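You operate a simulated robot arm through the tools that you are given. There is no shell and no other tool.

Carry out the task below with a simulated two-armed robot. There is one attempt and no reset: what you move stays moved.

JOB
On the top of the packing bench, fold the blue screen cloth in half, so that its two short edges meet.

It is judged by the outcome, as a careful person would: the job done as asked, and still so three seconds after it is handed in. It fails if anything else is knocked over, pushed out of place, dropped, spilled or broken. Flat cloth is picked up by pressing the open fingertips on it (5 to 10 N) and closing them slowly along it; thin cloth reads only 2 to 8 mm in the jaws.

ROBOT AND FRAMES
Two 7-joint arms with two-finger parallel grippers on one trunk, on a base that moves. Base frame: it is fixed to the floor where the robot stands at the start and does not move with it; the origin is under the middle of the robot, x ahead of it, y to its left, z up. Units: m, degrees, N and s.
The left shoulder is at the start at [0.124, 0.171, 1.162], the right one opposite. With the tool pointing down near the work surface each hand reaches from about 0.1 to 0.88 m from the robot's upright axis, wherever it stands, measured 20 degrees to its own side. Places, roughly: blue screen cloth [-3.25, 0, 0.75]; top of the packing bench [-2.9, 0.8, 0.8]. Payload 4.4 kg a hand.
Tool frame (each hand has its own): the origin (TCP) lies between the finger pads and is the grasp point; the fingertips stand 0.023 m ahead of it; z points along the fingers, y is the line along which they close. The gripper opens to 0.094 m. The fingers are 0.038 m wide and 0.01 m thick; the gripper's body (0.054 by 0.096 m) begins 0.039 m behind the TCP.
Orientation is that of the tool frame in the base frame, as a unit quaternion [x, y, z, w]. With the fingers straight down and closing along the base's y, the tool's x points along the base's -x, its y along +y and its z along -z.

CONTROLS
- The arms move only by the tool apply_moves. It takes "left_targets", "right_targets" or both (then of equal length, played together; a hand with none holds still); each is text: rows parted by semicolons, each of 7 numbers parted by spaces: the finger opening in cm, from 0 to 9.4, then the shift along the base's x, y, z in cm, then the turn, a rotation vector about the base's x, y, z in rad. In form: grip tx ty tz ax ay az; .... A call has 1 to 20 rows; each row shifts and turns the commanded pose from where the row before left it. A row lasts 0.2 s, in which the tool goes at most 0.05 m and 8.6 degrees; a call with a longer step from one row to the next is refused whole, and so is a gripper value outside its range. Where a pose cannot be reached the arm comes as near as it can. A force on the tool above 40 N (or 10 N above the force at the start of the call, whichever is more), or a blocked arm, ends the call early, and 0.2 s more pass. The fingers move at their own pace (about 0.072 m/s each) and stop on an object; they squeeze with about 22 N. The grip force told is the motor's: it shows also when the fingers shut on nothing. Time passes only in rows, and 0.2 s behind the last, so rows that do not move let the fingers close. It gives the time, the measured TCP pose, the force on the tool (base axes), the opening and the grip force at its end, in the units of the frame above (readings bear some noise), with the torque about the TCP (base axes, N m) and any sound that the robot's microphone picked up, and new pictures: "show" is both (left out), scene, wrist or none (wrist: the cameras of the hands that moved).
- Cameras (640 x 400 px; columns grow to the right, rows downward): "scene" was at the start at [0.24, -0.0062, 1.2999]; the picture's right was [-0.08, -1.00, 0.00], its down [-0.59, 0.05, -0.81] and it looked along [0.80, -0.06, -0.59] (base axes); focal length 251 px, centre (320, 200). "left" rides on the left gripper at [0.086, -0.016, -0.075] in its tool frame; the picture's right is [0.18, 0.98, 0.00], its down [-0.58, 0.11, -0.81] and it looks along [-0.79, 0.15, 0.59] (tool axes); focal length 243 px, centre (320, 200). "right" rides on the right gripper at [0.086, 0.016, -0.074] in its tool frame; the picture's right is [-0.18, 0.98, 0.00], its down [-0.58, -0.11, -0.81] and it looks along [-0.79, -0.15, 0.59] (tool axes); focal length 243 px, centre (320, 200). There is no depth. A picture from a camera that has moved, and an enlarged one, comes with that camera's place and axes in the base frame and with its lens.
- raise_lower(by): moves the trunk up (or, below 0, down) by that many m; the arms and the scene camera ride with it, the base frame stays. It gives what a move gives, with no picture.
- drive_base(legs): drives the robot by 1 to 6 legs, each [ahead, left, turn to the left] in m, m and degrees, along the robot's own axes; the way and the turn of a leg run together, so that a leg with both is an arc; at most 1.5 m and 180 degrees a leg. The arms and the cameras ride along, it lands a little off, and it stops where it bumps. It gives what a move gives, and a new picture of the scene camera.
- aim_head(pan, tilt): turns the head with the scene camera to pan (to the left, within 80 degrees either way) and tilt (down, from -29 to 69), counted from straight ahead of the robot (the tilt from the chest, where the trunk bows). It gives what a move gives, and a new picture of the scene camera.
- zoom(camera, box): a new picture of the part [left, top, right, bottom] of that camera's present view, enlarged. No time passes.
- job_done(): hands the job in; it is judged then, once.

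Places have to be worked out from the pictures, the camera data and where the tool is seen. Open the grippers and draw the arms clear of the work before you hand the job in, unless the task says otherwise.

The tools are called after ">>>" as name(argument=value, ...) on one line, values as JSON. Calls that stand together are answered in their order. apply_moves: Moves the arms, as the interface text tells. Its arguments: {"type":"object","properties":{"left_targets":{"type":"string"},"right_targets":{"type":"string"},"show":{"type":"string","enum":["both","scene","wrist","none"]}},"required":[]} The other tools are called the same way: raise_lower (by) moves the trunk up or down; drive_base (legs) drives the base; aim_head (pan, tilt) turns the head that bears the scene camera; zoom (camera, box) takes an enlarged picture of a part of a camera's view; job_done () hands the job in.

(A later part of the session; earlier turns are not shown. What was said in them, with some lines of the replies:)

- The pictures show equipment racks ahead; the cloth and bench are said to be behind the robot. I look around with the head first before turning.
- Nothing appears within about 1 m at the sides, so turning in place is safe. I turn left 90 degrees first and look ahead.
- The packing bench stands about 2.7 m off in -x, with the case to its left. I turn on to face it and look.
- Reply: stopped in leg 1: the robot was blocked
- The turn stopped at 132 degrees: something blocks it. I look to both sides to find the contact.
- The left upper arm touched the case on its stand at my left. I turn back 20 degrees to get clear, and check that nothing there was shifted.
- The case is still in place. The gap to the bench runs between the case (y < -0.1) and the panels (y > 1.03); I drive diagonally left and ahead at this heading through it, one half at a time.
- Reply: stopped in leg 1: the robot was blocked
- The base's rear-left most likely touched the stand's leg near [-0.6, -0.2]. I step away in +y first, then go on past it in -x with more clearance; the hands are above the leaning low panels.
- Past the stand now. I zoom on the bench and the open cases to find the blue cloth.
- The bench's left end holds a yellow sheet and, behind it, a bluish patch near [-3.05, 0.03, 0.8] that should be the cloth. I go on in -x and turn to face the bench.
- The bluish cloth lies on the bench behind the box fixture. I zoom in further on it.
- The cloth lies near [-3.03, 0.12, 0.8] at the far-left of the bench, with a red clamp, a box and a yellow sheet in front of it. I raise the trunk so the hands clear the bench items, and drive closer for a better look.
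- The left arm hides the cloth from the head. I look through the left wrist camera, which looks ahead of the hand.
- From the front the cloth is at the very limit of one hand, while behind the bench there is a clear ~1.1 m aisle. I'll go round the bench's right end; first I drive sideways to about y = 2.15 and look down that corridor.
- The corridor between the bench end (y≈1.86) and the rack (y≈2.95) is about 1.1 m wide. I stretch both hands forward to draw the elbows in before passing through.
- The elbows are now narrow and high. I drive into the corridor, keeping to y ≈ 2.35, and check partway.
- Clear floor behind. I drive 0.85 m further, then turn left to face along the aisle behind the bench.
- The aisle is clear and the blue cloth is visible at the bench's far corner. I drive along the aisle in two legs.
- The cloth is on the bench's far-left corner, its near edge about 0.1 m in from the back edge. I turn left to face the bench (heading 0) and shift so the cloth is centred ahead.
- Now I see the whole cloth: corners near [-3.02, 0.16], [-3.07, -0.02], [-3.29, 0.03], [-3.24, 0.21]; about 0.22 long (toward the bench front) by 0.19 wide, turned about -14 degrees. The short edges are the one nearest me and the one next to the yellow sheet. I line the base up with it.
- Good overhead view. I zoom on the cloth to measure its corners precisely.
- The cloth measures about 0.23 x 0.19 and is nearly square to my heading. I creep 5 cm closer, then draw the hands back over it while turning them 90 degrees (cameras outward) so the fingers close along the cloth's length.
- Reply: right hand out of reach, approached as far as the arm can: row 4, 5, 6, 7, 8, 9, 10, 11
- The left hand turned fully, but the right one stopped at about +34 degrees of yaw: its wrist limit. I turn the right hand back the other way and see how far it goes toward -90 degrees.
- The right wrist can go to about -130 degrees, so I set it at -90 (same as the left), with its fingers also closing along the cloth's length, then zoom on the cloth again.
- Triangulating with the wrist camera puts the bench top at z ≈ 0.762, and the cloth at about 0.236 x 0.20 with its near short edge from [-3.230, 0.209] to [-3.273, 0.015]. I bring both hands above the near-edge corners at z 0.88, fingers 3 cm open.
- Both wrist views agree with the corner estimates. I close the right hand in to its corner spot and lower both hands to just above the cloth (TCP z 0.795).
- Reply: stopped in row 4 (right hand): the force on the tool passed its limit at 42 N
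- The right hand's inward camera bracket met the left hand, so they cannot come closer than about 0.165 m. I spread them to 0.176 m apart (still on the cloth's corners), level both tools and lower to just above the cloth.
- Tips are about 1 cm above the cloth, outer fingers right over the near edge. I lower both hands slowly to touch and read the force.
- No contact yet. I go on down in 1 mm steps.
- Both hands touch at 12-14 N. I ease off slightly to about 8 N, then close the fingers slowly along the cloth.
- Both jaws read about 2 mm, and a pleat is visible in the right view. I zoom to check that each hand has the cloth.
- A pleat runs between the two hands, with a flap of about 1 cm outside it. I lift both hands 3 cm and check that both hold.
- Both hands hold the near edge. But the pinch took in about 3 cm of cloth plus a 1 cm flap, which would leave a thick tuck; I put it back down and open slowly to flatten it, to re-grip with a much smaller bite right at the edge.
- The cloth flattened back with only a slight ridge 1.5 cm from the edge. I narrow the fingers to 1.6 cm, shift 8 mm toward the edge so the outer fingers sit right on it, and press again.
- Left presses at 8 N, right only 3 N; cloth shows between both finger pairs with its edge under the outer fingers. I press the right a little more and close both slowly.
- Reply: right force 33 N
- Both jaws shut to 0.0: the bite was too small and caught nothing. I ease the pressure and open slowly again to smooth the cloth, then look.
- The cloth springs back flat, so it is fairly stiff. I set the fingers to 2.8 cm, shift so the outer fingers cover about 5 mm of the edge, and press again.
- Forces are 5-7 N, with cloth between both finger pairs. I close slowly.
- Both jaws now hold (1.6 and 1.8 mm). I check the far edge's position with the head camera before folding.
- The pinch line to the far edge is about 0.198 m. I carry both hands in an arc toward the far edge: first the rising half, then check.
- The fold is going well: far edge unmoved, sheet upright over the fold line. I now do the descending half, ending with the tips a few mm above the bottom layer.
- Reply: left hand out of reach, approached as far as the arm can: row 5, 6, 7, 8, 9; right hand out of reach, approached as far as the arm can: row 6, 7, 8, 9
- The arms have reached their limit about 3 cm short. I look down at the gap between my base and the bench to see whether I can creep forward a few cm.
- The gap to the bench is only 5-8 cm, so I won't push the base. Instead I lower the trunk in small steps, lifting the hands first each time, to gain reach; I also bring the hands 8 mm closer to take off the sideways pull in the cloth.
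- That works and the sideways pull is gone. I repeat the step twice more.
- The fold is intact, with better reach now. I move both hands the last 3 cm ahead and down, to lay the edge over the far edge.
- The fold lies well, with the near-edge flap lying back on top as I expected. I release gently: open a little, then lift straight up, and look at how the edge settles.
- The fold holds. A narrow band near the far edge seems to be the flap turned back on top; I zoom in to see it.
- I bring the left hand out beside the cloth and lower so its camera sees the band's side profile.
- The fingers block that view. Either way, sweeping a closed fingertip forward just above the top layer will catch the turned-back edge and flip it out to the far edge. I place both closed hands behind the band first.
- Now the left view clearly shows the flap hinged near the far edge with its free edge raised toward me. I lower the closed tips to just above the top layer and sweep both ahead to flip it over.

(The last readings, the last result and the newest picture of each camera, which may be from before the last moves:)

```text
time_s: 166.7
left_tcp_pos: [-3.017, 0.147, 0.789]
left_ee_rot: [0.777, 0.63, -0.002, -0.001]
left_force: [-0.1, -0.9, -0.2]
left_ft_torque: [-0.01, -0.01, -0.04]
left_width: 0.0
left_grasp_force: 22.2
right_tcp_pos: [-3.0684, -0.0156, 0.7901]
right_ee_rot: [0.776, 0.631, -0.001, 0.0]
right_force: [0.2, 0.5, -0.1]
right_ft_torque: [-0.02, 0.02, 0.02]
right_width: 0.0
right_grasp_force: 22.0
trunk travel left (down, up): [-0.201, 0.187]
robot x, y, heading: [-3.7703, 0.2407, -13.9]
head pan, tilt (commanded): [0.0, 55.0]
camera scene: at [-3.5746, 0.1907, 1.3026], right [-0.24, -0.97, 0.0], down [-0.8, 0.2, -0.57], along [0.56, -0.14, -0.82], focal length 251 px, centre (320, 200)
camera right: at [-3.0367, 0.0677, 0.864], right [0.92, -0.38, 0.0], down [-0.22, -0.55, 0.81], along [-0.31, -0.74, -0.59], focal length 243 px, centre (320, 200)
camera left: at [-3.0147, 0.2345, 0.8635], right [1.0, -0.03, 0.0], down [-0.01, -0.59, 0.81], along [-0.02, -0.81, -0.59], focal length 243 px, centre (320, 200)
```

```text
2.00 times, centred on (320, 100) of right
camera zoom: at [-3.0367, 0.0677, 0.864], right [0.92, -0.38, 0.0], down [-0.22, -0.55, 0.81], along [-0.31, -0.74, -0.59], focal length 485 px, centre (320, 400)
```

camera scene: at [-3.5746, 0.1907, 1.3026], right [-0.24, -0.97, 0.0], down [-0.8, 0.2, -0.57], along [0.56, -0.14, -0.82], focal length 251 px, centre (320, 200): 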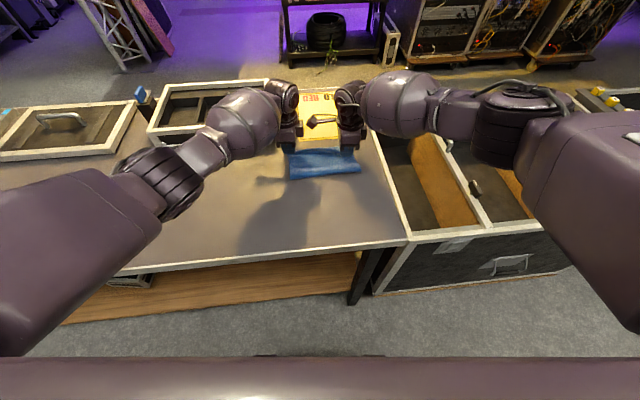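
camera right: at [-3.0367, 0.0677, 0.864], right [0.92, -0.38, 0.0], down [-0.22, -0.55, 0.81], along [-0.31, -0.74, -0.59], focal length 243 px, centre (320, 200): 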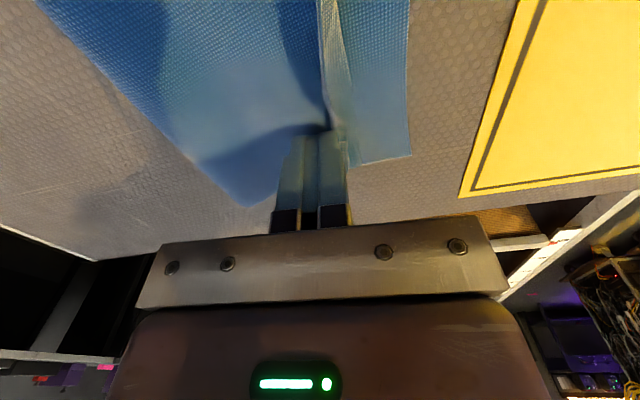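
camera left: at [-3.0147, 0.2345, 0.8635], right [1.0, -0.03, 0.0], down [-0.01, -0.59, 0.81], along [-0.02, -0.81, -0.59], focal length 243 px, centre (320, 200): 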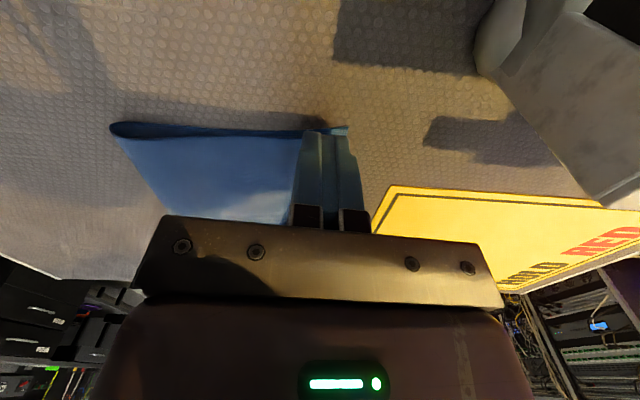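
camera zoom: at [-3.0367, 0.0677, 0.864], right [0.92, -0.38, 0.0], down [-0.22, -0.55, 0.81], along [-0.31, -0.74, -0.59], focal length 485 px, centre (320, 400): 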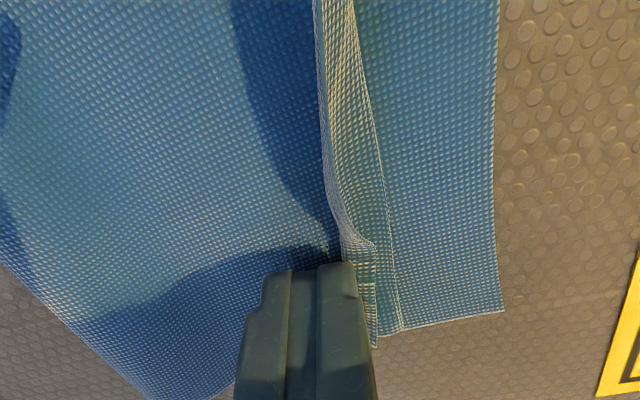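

The right tip pushed the whole cloth along a bit and the flap there now stands upright. I press the left tip down to hold the cloth, and push the right flap higher up so it tips over, then press it flat.

>>> apply_moves(left_targets="0 0 0 -0.2 0 0 0; 0 0 0 -0.15 0 0 0; 0 0 0 0 0 0 0; 0 0 0 0 0 0 0; 0 0 0 0 0 0 0; 0 0 0 0 0 0 0; 0 0 0 0 0 0 0; 0 0 0 0 0 0 0; 0 0 0 0 0 0 0; 0 0 0 0 0 0 0", right_targets="0 0 0 0.4 0 0 0; 0 0 0 0.4 0 0 0; 0 0.485 -0.12 0 0 0 0; 0 0.485 -0.12 0 0 0 0; 0 0.485 -0.12 0 0 0 0; 0 0.485 -0.12 0 0 0 0; 0 0.485 -0.12 0 0 0 0; 0 0.485 -0.12 0 0 0 0; 0 0 0 -0.5 0 0 0; 0 0 0 -0.4 0 0 0", show="wrist")

>>> zoom(camera="right", box=[160, 0, 480, 200])

>>> zoom(camera="scene", box=[260, 90, 380, 190])

```text
time_s: 168.9
left_tcp_pos: [-3.0162, 0.1466, 0.7857]
left_ee_rot: [0.777, 0.629, -0.003, 0.0]
left_force: [1.1, -0.3, 0.2]
left_ft_torque: [0.02, 0.02, 0.01]
left_width: 0.0
left_grasp_force: 22.6
right_tcp_pos: [-3.0395, -0.0227, 0.7892]
right_ee_rot: [0.777, 0.63, -0.001, 0.0]
right_force: [0.9, 0.2, 0.3]
right_ft_torque: [0.02, -0.01, -0.05]
right_width: 0.0
right_grasp_force: 22.0
trunk travel left (down, up): [-0.201, 0.187]
robot x, y, heading: [-3.7693, 0.2376, -14.2]
head pan, tilt (commanded): [0.0, 55.0]
camera right: at [-3.0079, 0.0597, 0.8628], right [0.92, -0.38, 0.0], down [-0.23, -0.55, 0.81], along [-0.31, -0.74, -0.59], focal length 243 px, centre (320, 200)
camera left: at [-3.0147, 0.2345, 0.8597], right [1.0, -0.02, 0.0], down [-0.01, -0.59, 0.81], along [-0.02, -0.81, -0.59], focal length 243 px, centre (320, 200)
```

right: 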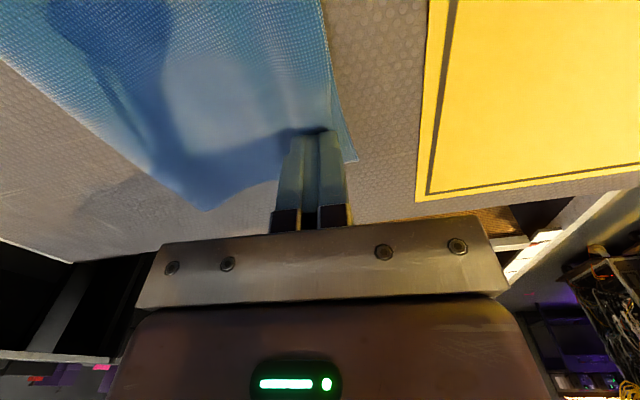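
left: 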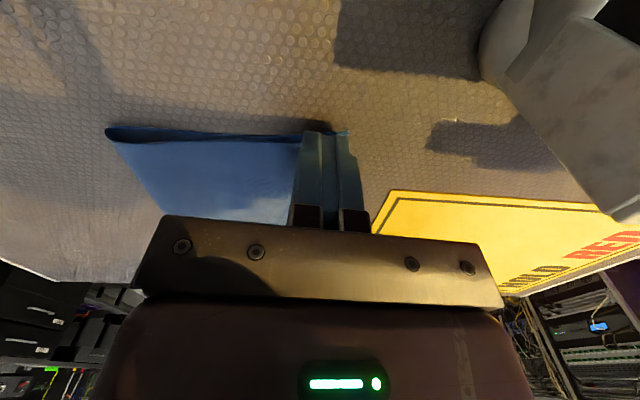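

```text
2.00 times, centred on (320, 100) of right
camera zoom: at [-3.0079, 0.0597, 0.8628], right [0.92, -0.38, 0.0], down [-0.23, -0.55, 0.81], along [-0.31, -0.74, -0.59], focal length 485 px, centre (320, 400)
```

zoom: 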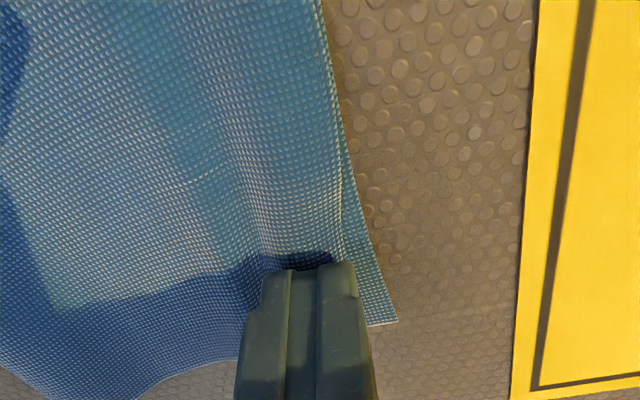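

```text
4.00 times, centred on (320, 140) of scene
camera zoom: at [-3.5747, 0.1907, 1.3026], right [-0.24, -0.97, 0.0], down [-0.8, 0.2, -0.57], along [0.56, -0.14, -0.82], focal length 1003 px, centre (320, 440)
```

zoom: 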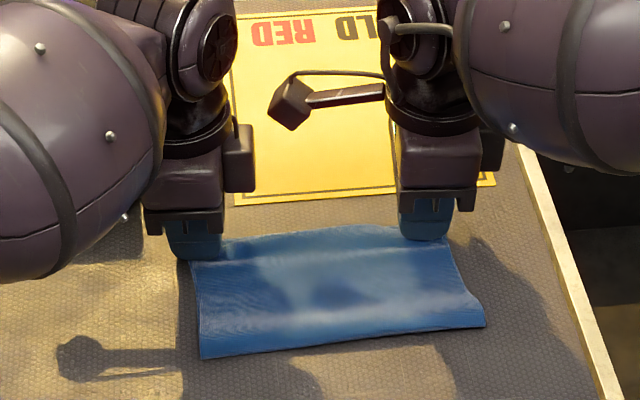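

The flap has tipped over: the top edge now lies almost on the far edge. I lift both hands straight up and check the whole cloth.

>>> apply_moves(left_targets="0 0 0 1 0 0 0; 0 0 0 2 0 0 0; 0 0 0 3 0 0 0; 0 0 0 3 0 0 0", right_targets="0 0 0 1 0 0 0; 0 0 0 2 0 0 0; 0 0 0 3 0 0 0; 0 0 0 3 0 0 0", show="both")

>>> zoom(camera="scene", box=[280, 135, 376, 190])

>>> zoom(camera="left", box=[160, 0, 480, 200])

>>> zoom(camera="right", box=[160, 0, 480, 200])

```text
time_s: 169.9
left_tcp_pos: [-3.0184, 0.1478, 0.8776]
left_ee_rot: [0.777, 0.63, 0.0, 0.001]
left_force: [-0.2, -0.9, -0.1]
left_ft_torque: [0.01, -0.02, 0.02]
left_width: 0.0
left_grasp_force: 22.0
right_tcp_pos: [-3.0425, -0.024, 0.881]
right_ee_rot: [0.776, 0.63, 0.0, -0.001]
right_force: [-0.3, 0.2, -0.4]
right_ft_torque: [-0.02, 0.0, -0.01]
right_width: 0.0
right_grasp_force: 21.6
trunk travel left (down, up): [-0.201, 0.187]
robot x, y, heading: [-3.7697, 0.2389, -14.1]
head pan, tilt (commanded): [0.0, 55.0]
camera scene: at [-3.5757, 0.191, 1.303], right [-0.24, -0.97, 0.0], down [-0.79, 0.2, -0.57], along [0.56, -0.14, -0.82], focal length 251 px, centre (320, 200)
camera right: at [-3.0091, 0.0602, 0.955], right [0.92, -0.38, 0.0], down [-0.23, -0.55, 0.81], along [-0.31, -0.74, -0.59], focal length 243 px, centre (320, 200)
camera left: at [-3.016, 0.2353, 0.9511], right [1.0, -0.02, 0.0], down [-0.01, -0.59, 0.81], along [-0.02, -0.81, -0.59], focal length 243 px, centre (320, 200)
```

scene: 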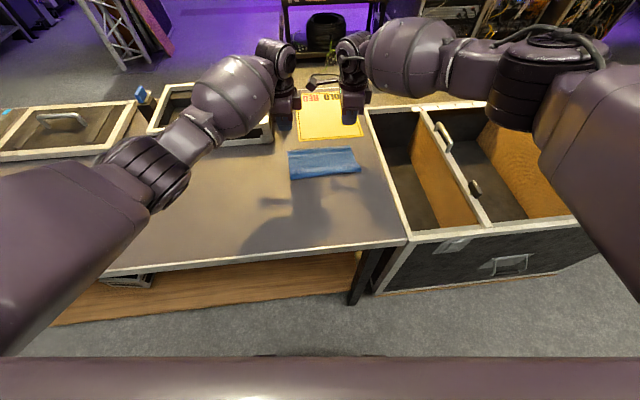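
right: 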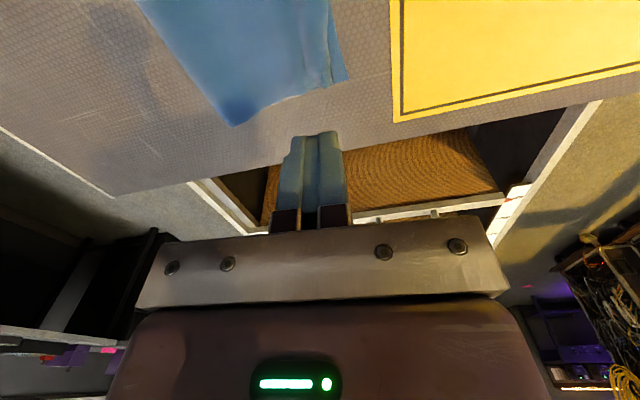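
left: 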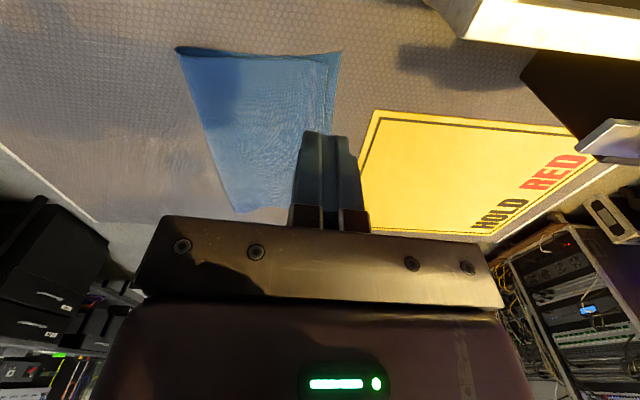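

```text
6.67 times, centred on (328, 162) of scene
camera zoom: at [-3.5757, 0.191, 1.303], right [-0.24, -0.97, 0.0], down [-0.79, 0.2, -0.57], along [0.56, -0.14, -0.82], focal length 1671 px, centre (267, 450)
```

zoom: 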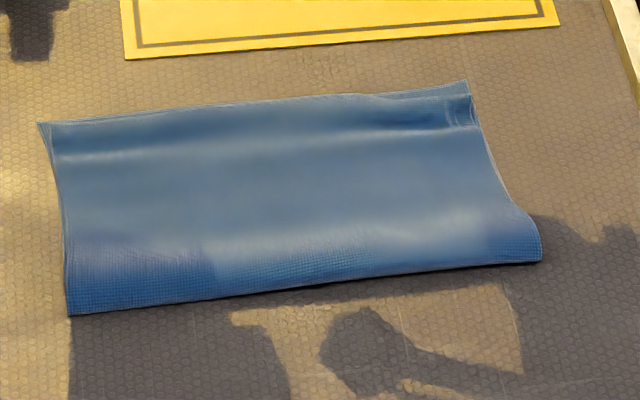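

```text
2.00 times, centred on (320, 100) of left
camera zoom: at [-3.016, 0.2353, 0.9511], right [1.0, -0.02, 0.0], down [-0.01, -0.59, 0.81], along [-0.02, -0.81, -0.59], focal length 485 px, centre (320, 400)
```

zoom: 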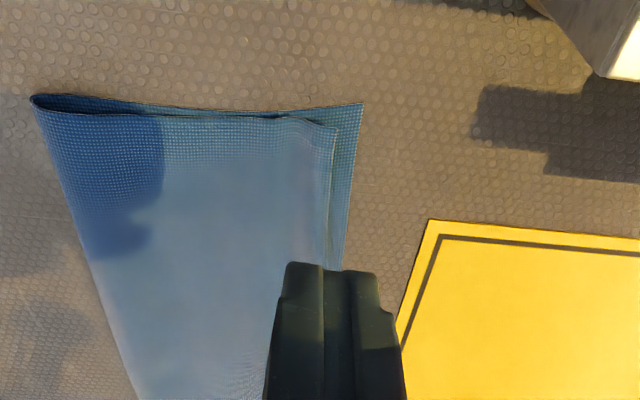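

```text
2.00 times, centred on (320, 100) of right
camera zoom: at [-3.0091, 0.0602, 0.955], right [0.92, -0.38, 0.0], down [-0.23, -0.55, 0.81], along [-0.31, -0.74, -0.59], focal length 485 px, centre (320, 400)
```

zoom: 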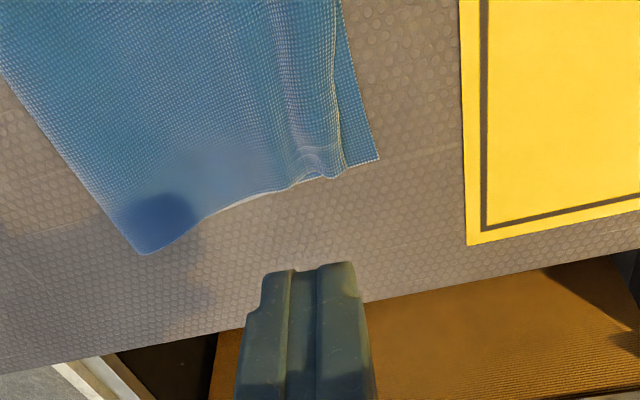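

The fold now looks right: the top edge lies on the far edge in the middle and is 12-14 mm short at the corners, where small humps remain from the pinches. I press those two humps straight down to flatten them.

>>> apply_moves(left_targets="0 -0.28 0 0 0 0 0; 0 -0.27 0 -2.2 0 0 0; 0 0 0 -2.2 0 0 0; 0 0 0 -2.2 0 0 0; 0 0 0 -2.1 0 0 0; 0 0 0 -0.2 0 0 0; 0 0 0 -0.15 0 0 0; 0 0 0 -0.15 0 0 0; 0 0 0 0 0 0 0; 0 0 0 0 0 0 0", right_targets="0 -0.23 0.17 0 0 0 0; 0 -0.22 0.18 -2.2 0 0 0; 0 0 0 -2.2 0 0 0; 0 0 0 -2.2 0 0 0; 0 0 0 -2.4 0 0 0; 0 0 0 -0.2 0 0 0; 0 0 0 -0.15 0 0 0; 0 0 0 -0.15 0 0 0; 0 0 0 0 0 0 0; 0 0 0 0 0 0 0", show="wrist")

>>> zoom(camera="right", box=[160, 0, 480, 200])

>>> zoom(camera="left", box=[160, 40, 480, 240])

```text
time_s: 172.1
left_tcp_pos: [-3.0224, 0.1473, 0.7852]
left_ee_rot: [0.777, 0.629, -0.002, 0.001]
left_force: [0.8, -0.3, 2.7]
left_ft_torque: [-0.03, 0.01, 0.02]
left_width: 0.0
left_grasp_force: 22.0
right_tcp_pos: [-3.0449, -0.02, 0.7843]
right_ee_rot: [0.777, 0.629, -0.001, -0.001]
right_force: [0.7, 0.0, 2.6]
right_ft_torque: [-0.07, -0.04, -0.02]
right_width: 0.0
right_grasp_force: 21.9
trunk travel left (down, up): [-0.201, 0.187]
robot x, y, heading: [-3.77, 0.238, -13.9]
head pan, tilt (commanded): [0.0, 55.0]
camera right: at [-3.0128, 0.0638, 0.8587], right [0.92, -0.38, 0.0], down [-0.23, -0.55, 0.81], along [-0.31, -0.74, -0.59], focal length 243 px, centre (320, 200)
camera left: at [-3.021, 0.2347, 0.8586], right [1.0, -0.02, 0.0], down [-0.01, -0.59, 0.81], along [-0.02, -0.81, -0.59], focal length 243 px, centre (320, 200)
```

right: 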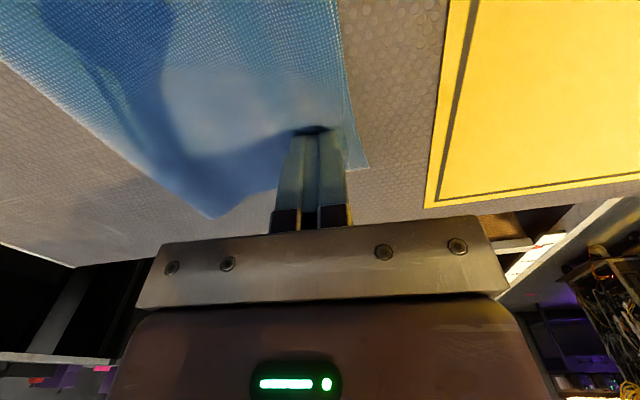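
left: 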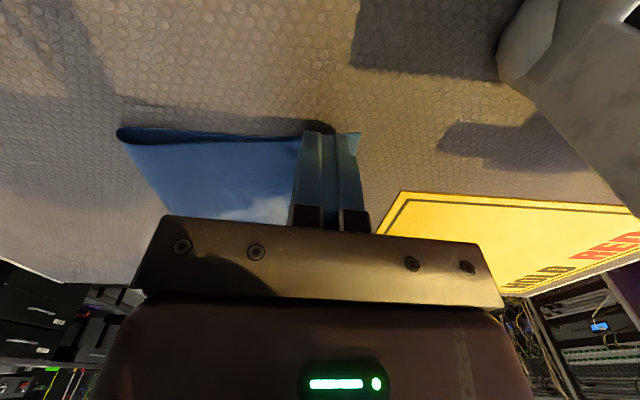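

```text
2.00 times, centred on (320, 100) of right
camera zoom: at [-3.0128, 0.0638, 0.8587], right [0.92, -0.38, 0.0], down [-0.23, -0.55, 0.81], along [-0.31, -0.74, -0.59], focal length 485 px, centre (320, 400)
```

zoom: 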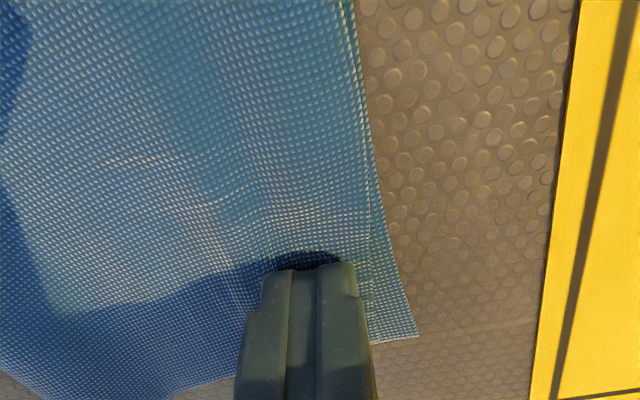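

```text
2.00 times, centred on (320, 140) of left
camera zoom: at [-3.021, 0.2347, 0.8586], right [1.0, -0.02, 0.0], down [-0.01, -0.59, 0.81], along [-0.02, -0.81, -0.59], focal length 485 px, centre (320, 320)
```

zoom: 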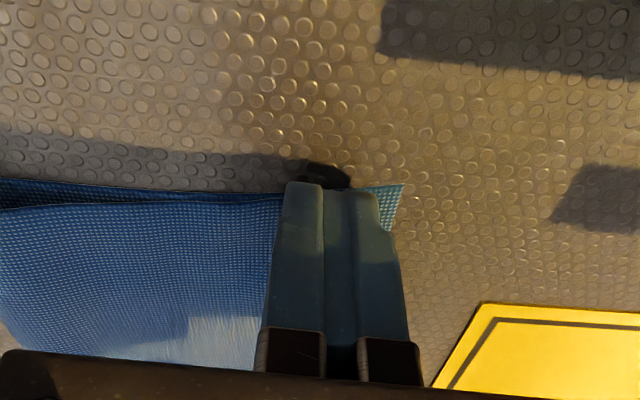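

The humps are flat under the tips, about 10 mm short at the corners. With this light pressure I drag both tips 8 mm ahead to slide the top layer toward the far edge, then lift and look.

>>> apply_moves(left_targets="0 0 0 -0.05 0 0 0; 0 0.2 -0.028 0 0 0 0; 0 0.2 -0.028 0 0 0 0; 0 0.2 -0.028 0 0 0 0; 0 0.2 -0.028 0 0 0 0; 0 0 0 0 0 0 0; 0 0 0 1 0 0 0; 0 0 0 3 0 0 0; 0 0 0 4 0 0 0; 0 0 0 4 0 0 0", right_targets="0 0 0 -0.05 0 0 0; 0 0.2 -0.028 0 0 0 0; 0 0.2 -0.028 0 0 0 0; 0 0.2 -0.028 0 0 0 0; 0 0.2 -0.028 0 0 0 0; 0 0 0 0 0 0 0; 0 0 0 1 0 0 0; 0 0 0 3 0 0 0; 0 0 0 4 0 0 0; 0 0 0 4 0 0 0", show="both")

>>> zoom(camera="scene", box=[280, 135, 376, 190])

>>> zoom(camera="left", box=[160, 0, 480, 200])

>>> zoom(camera="right", box=[160, 0, 480, 200])

```text
time_s: 174.3
left_tcp_pos: [-3.0149, 0.1453, 0.9059]
left_ee_rot: [0.777, 0.629, 0.0, 0.002]
left_force: [0.0, 0.0, 0.3]
left_ft_torque: [-0.02, -0.03, 0.0]
left_width: 0.0
left_grasp_force: 21.8
right_tcp_pos: [-3.0379, -0.0198, 0.9053]
right_ee_rot: [0.777, 0.63, 0.0, 0.0]
right_force: [-0.8, 0.1, 0.0]
right_ft_torque: [-0.01, -0.02, -0.02]
right_width: 0.0
right_grasp_force: 22.1
trunk travel left (down, up): [-0.201, 0.187]
robot x, y, heading: [-3.7714, 0.238, -14.0]
head pan, tilt (commanded): [0.0, 55.0]
camera scene: at [-3.5762, 0.1911, 1.3031], right [-0.24, -0.97, 0.0], down [-0.79, 0.2, -0.57], along [0.56, -0.14, -0.82], focal length 251 px, centre (320, 200)
camera right: at [-3.0064, 0.0627, 0.979], right [0.92, -0.38, 0.0], down [-0.23, -0.55, 0.81], along [-0.31, -0.74, -0.59], focal length 243 px, centre (320, 200)
camera left: at [-3.0137, 0.2329, 0.9792], right [1.0, -0.02, 0.0], down [-0.01, -0.59, 0.81], along [-0.02, -0.81, -0.59], focal length 243 px, centre (320, 200)
```

scene: 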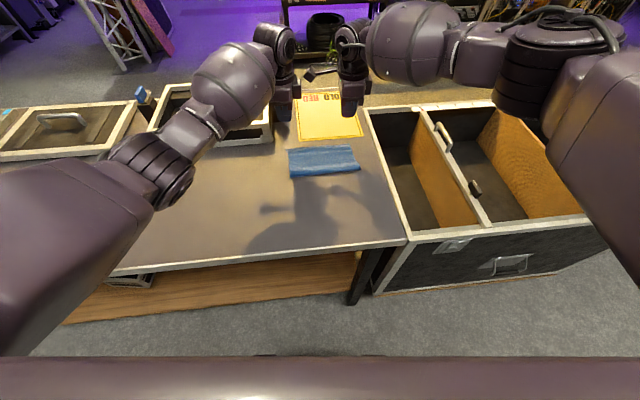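
right: 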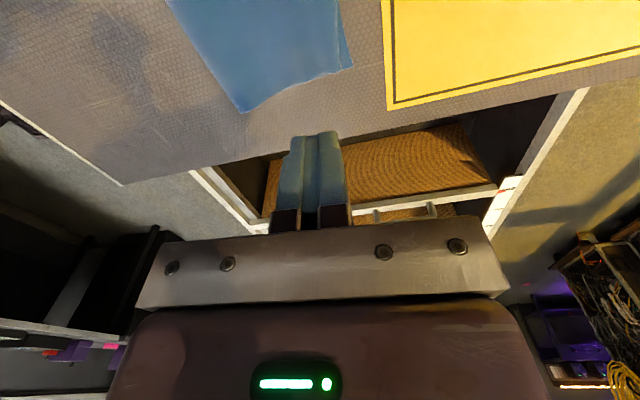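
left: 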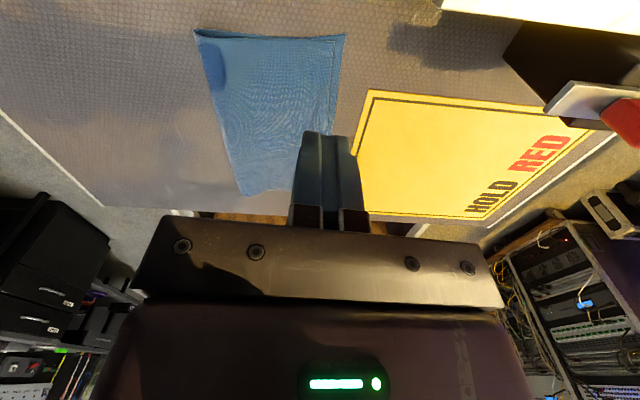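

```text
6.67 times, centred on (328, 162) of scene
camera zoom: at [-3.5762, 0.1911, 1.3031], right [-0.24, -0.97, 0.0], down [-0.79, 0.2, -0.57], along [0.56, -0.14, -0.82], focal length 1671 px, centre (267, 450)
```

zoom: 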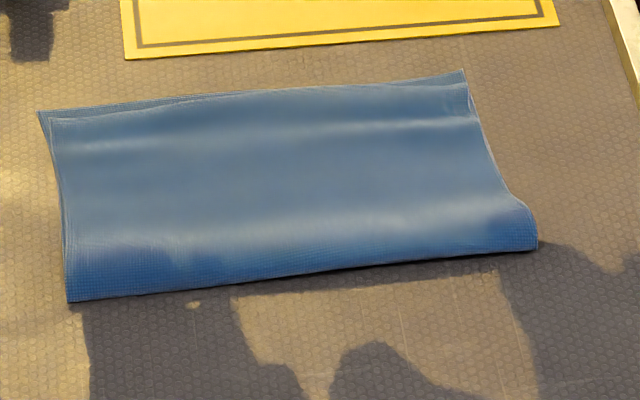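

```text
2.00 times, centred on (320, 100) of left
camera zoom: at [-3.0137, 0.2329, 0.9792], right [1.0, -0.02, 0.0], down [-0.01, -0.59, 0.81], along [-0.02, -0.81, -0.59], focal length 485 px, centre (320, 400)
```

zoom: 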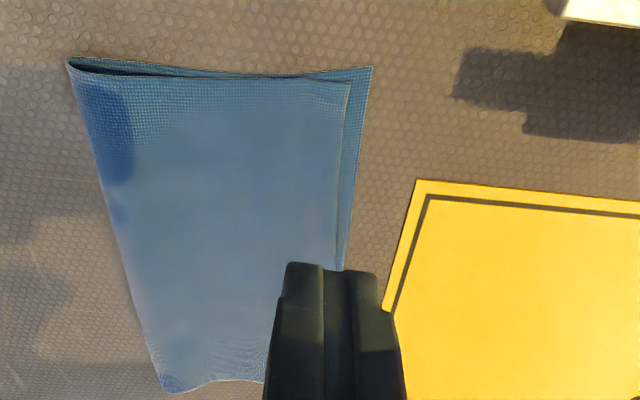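

```text
2.00 times, centred on (320, 100) of right
camera zoom: at [-3.0064, 0.0627, 0.979], right [0.92, -0.38, 0.0], down [-0.23, -0.55, 0.81], along [-0.31, -0.74, -0.59], focal length 485 px, centre (320, 400)
```

zoom: 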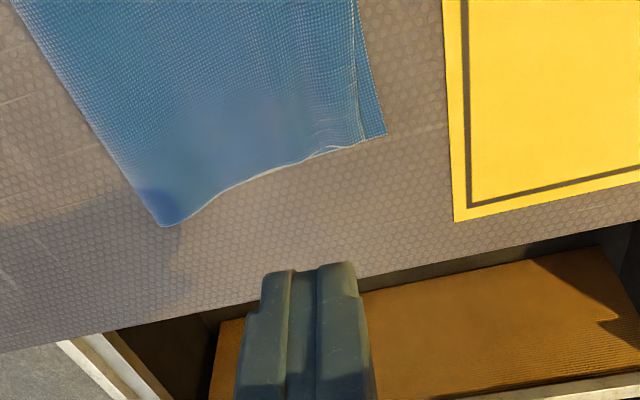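

The two short edges now lie together: overlapping in the middle and about 1 cm apart at the corners, with the fold lying neatly and the yellow sheet untouched. I open the grippers, raise both hands and draw them back clear of the bench work.

>>> apply_moves(left_targets="0 0 0 4 0 0 0; 2 0 0 4 0 0 0; 4 0 0 4 0 0 0; 6 0 0 4 0 0 0; 8 -3 1.7 0 0 0 0; 9 -3 1.7 0 0 0 0; 9 -3 1.7 0 0 0 0; 9 -3 1.7 0 0 0 0; 9 0 0 0 0 0 0", right_targets="0 0 0 4 0 0 0; 2 0 0 4 0 0 0; 4 0 0 4 0 0 0; 6 0 0 4 0 0 0; 8 -3 -0.5 0 0 0 0; 9 -3 -0.5 0 0 0 0; 9 -3 -0.5 0 0 0 0; 9 -3 -0.5 0 0 0 0; 9 0 0 0 0 0 0", show="both")

>>> zoom(camera="scene", box=[270, 125, 386, 195])

```text
time_s: 176.3
left_tcp_pos: [-3.1345, 0.2147, 1.062]
left_ee_rot: [0.777, 0.629, -0.001, 0.0]
left_force: [-0.1, -0.4, -0.6]
left_ft_torque: [-0.01, -0.01, 0.0]
left_width: 0.09
left_grasp_force: 0.1
right_tcp_pos: [-3.1563, -0.0419, 1.0623]
right_ee_rot: [0.777, 0.63, 0.0, -0.002]
right_force: [0.1, 0.1, -0.5]
right_ft_torque: [0.0, 0.03, -0.01]
right_width: 0.0899
right_grasp_force: 0.0
trunk travel left (down, up): [-0.201, 0.187]
robot x, y, heading: [-3.7681, 0.2398, -13.8]
head pan, tilt (commanded): [0.0, 55.0]
camera scene: at [-3.574, 0.1906, 1.3024], right [-0.24, -0.97, 0.0], down [-0.8, 0.2, -0.57], along [0.56, -0.14, -0.82], focal length 251 px, centre (320, 200)
camera right: at [-3.1235, 0.0417, 1.1365], right [0.92, -0.38, 0.0], down [-0.22, -0.55, 0.81], along [-0.31, -0.74, -0.59], focal length 243 px, centre (320, 200)
camera left: at [-3.1321, 0.3024, 1.1359], right [1.0, -0.02, 0.0], down [-0.01, -0.59, 0.81], along [-0.02, -0.81, -0.59], focal length 243 px, centre (320, 200)
```

scene: 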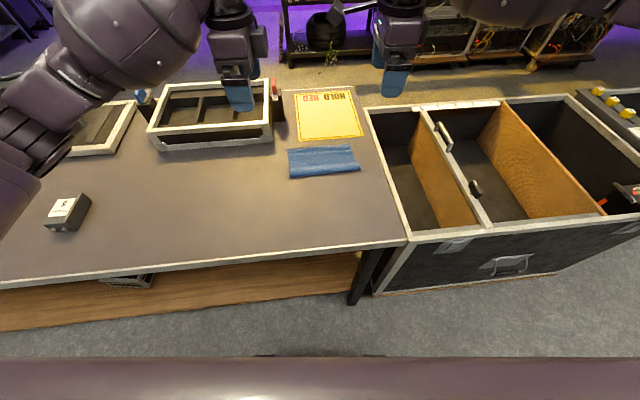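
right: 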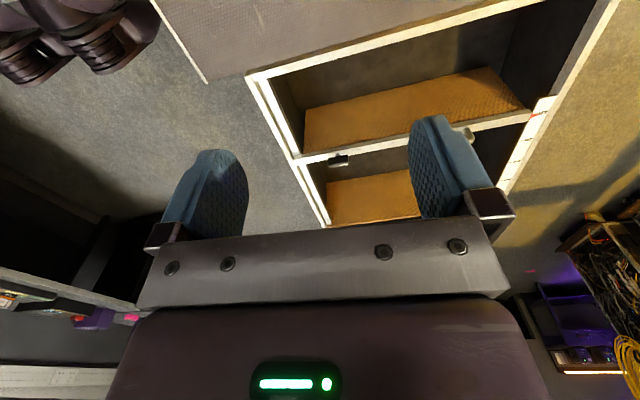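
left: 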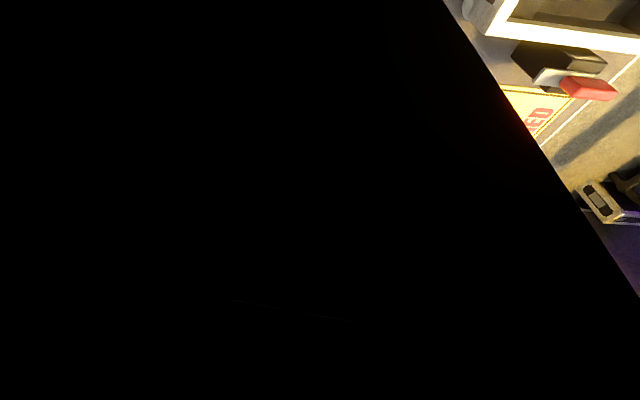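

```text
5.52 times, centred on (328, 160) of scene
camera zoom: at [-3.574, 0.1906, 1.3024], right [-0.24, -0.97, 0.0], down [-0.8, 0.2, -0.57], along [0.56, -0.14, -0.82], focal length 1383 px, centre (276, 421)
```

zoom: 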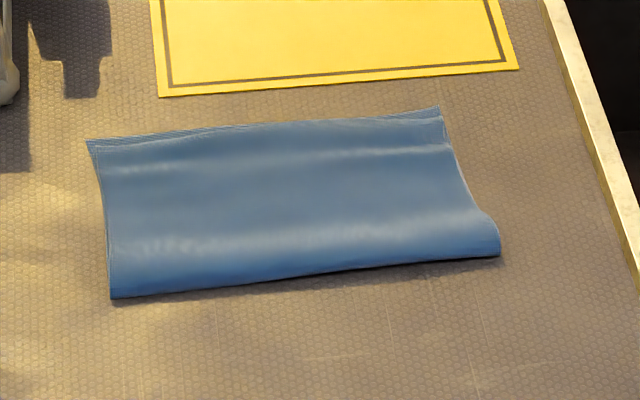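

The cloth stays neatly folded on the bench top with its short edges together, and the yellow sheet, box, clamp and other items are where they were. The grippers are open and both arms are clear, so I hand the job in.

>>> job_done()

```text
The job is handed in.
```

The blue cloth is folded in half on the top of the packing bench, and I have handed the job in. Its two short edges meet in the middle and sit about 1 cm apart at the corners.

- **Position on the bench:** while I was laying the edge down, the cloth slid a few centimetres towards the yellow "HOLD RED" sheet and turned slightly. It stops about 2.5 cm short of the sheet, which has not moved.
- **Contact on the way in:** the robot bumped something twice near the case on its stand, before reaching the bench. First the left upper arm touched the case; later the base probably touched a leg of the stand. Both times it stopped at once. The case looked in place when I checked after the first touch; I didn't check the stand again after the second.
- **Everything else:** in the last pictures the other items on that part of the bench were where they had been. The grippers are open and both arms are clear of the work.
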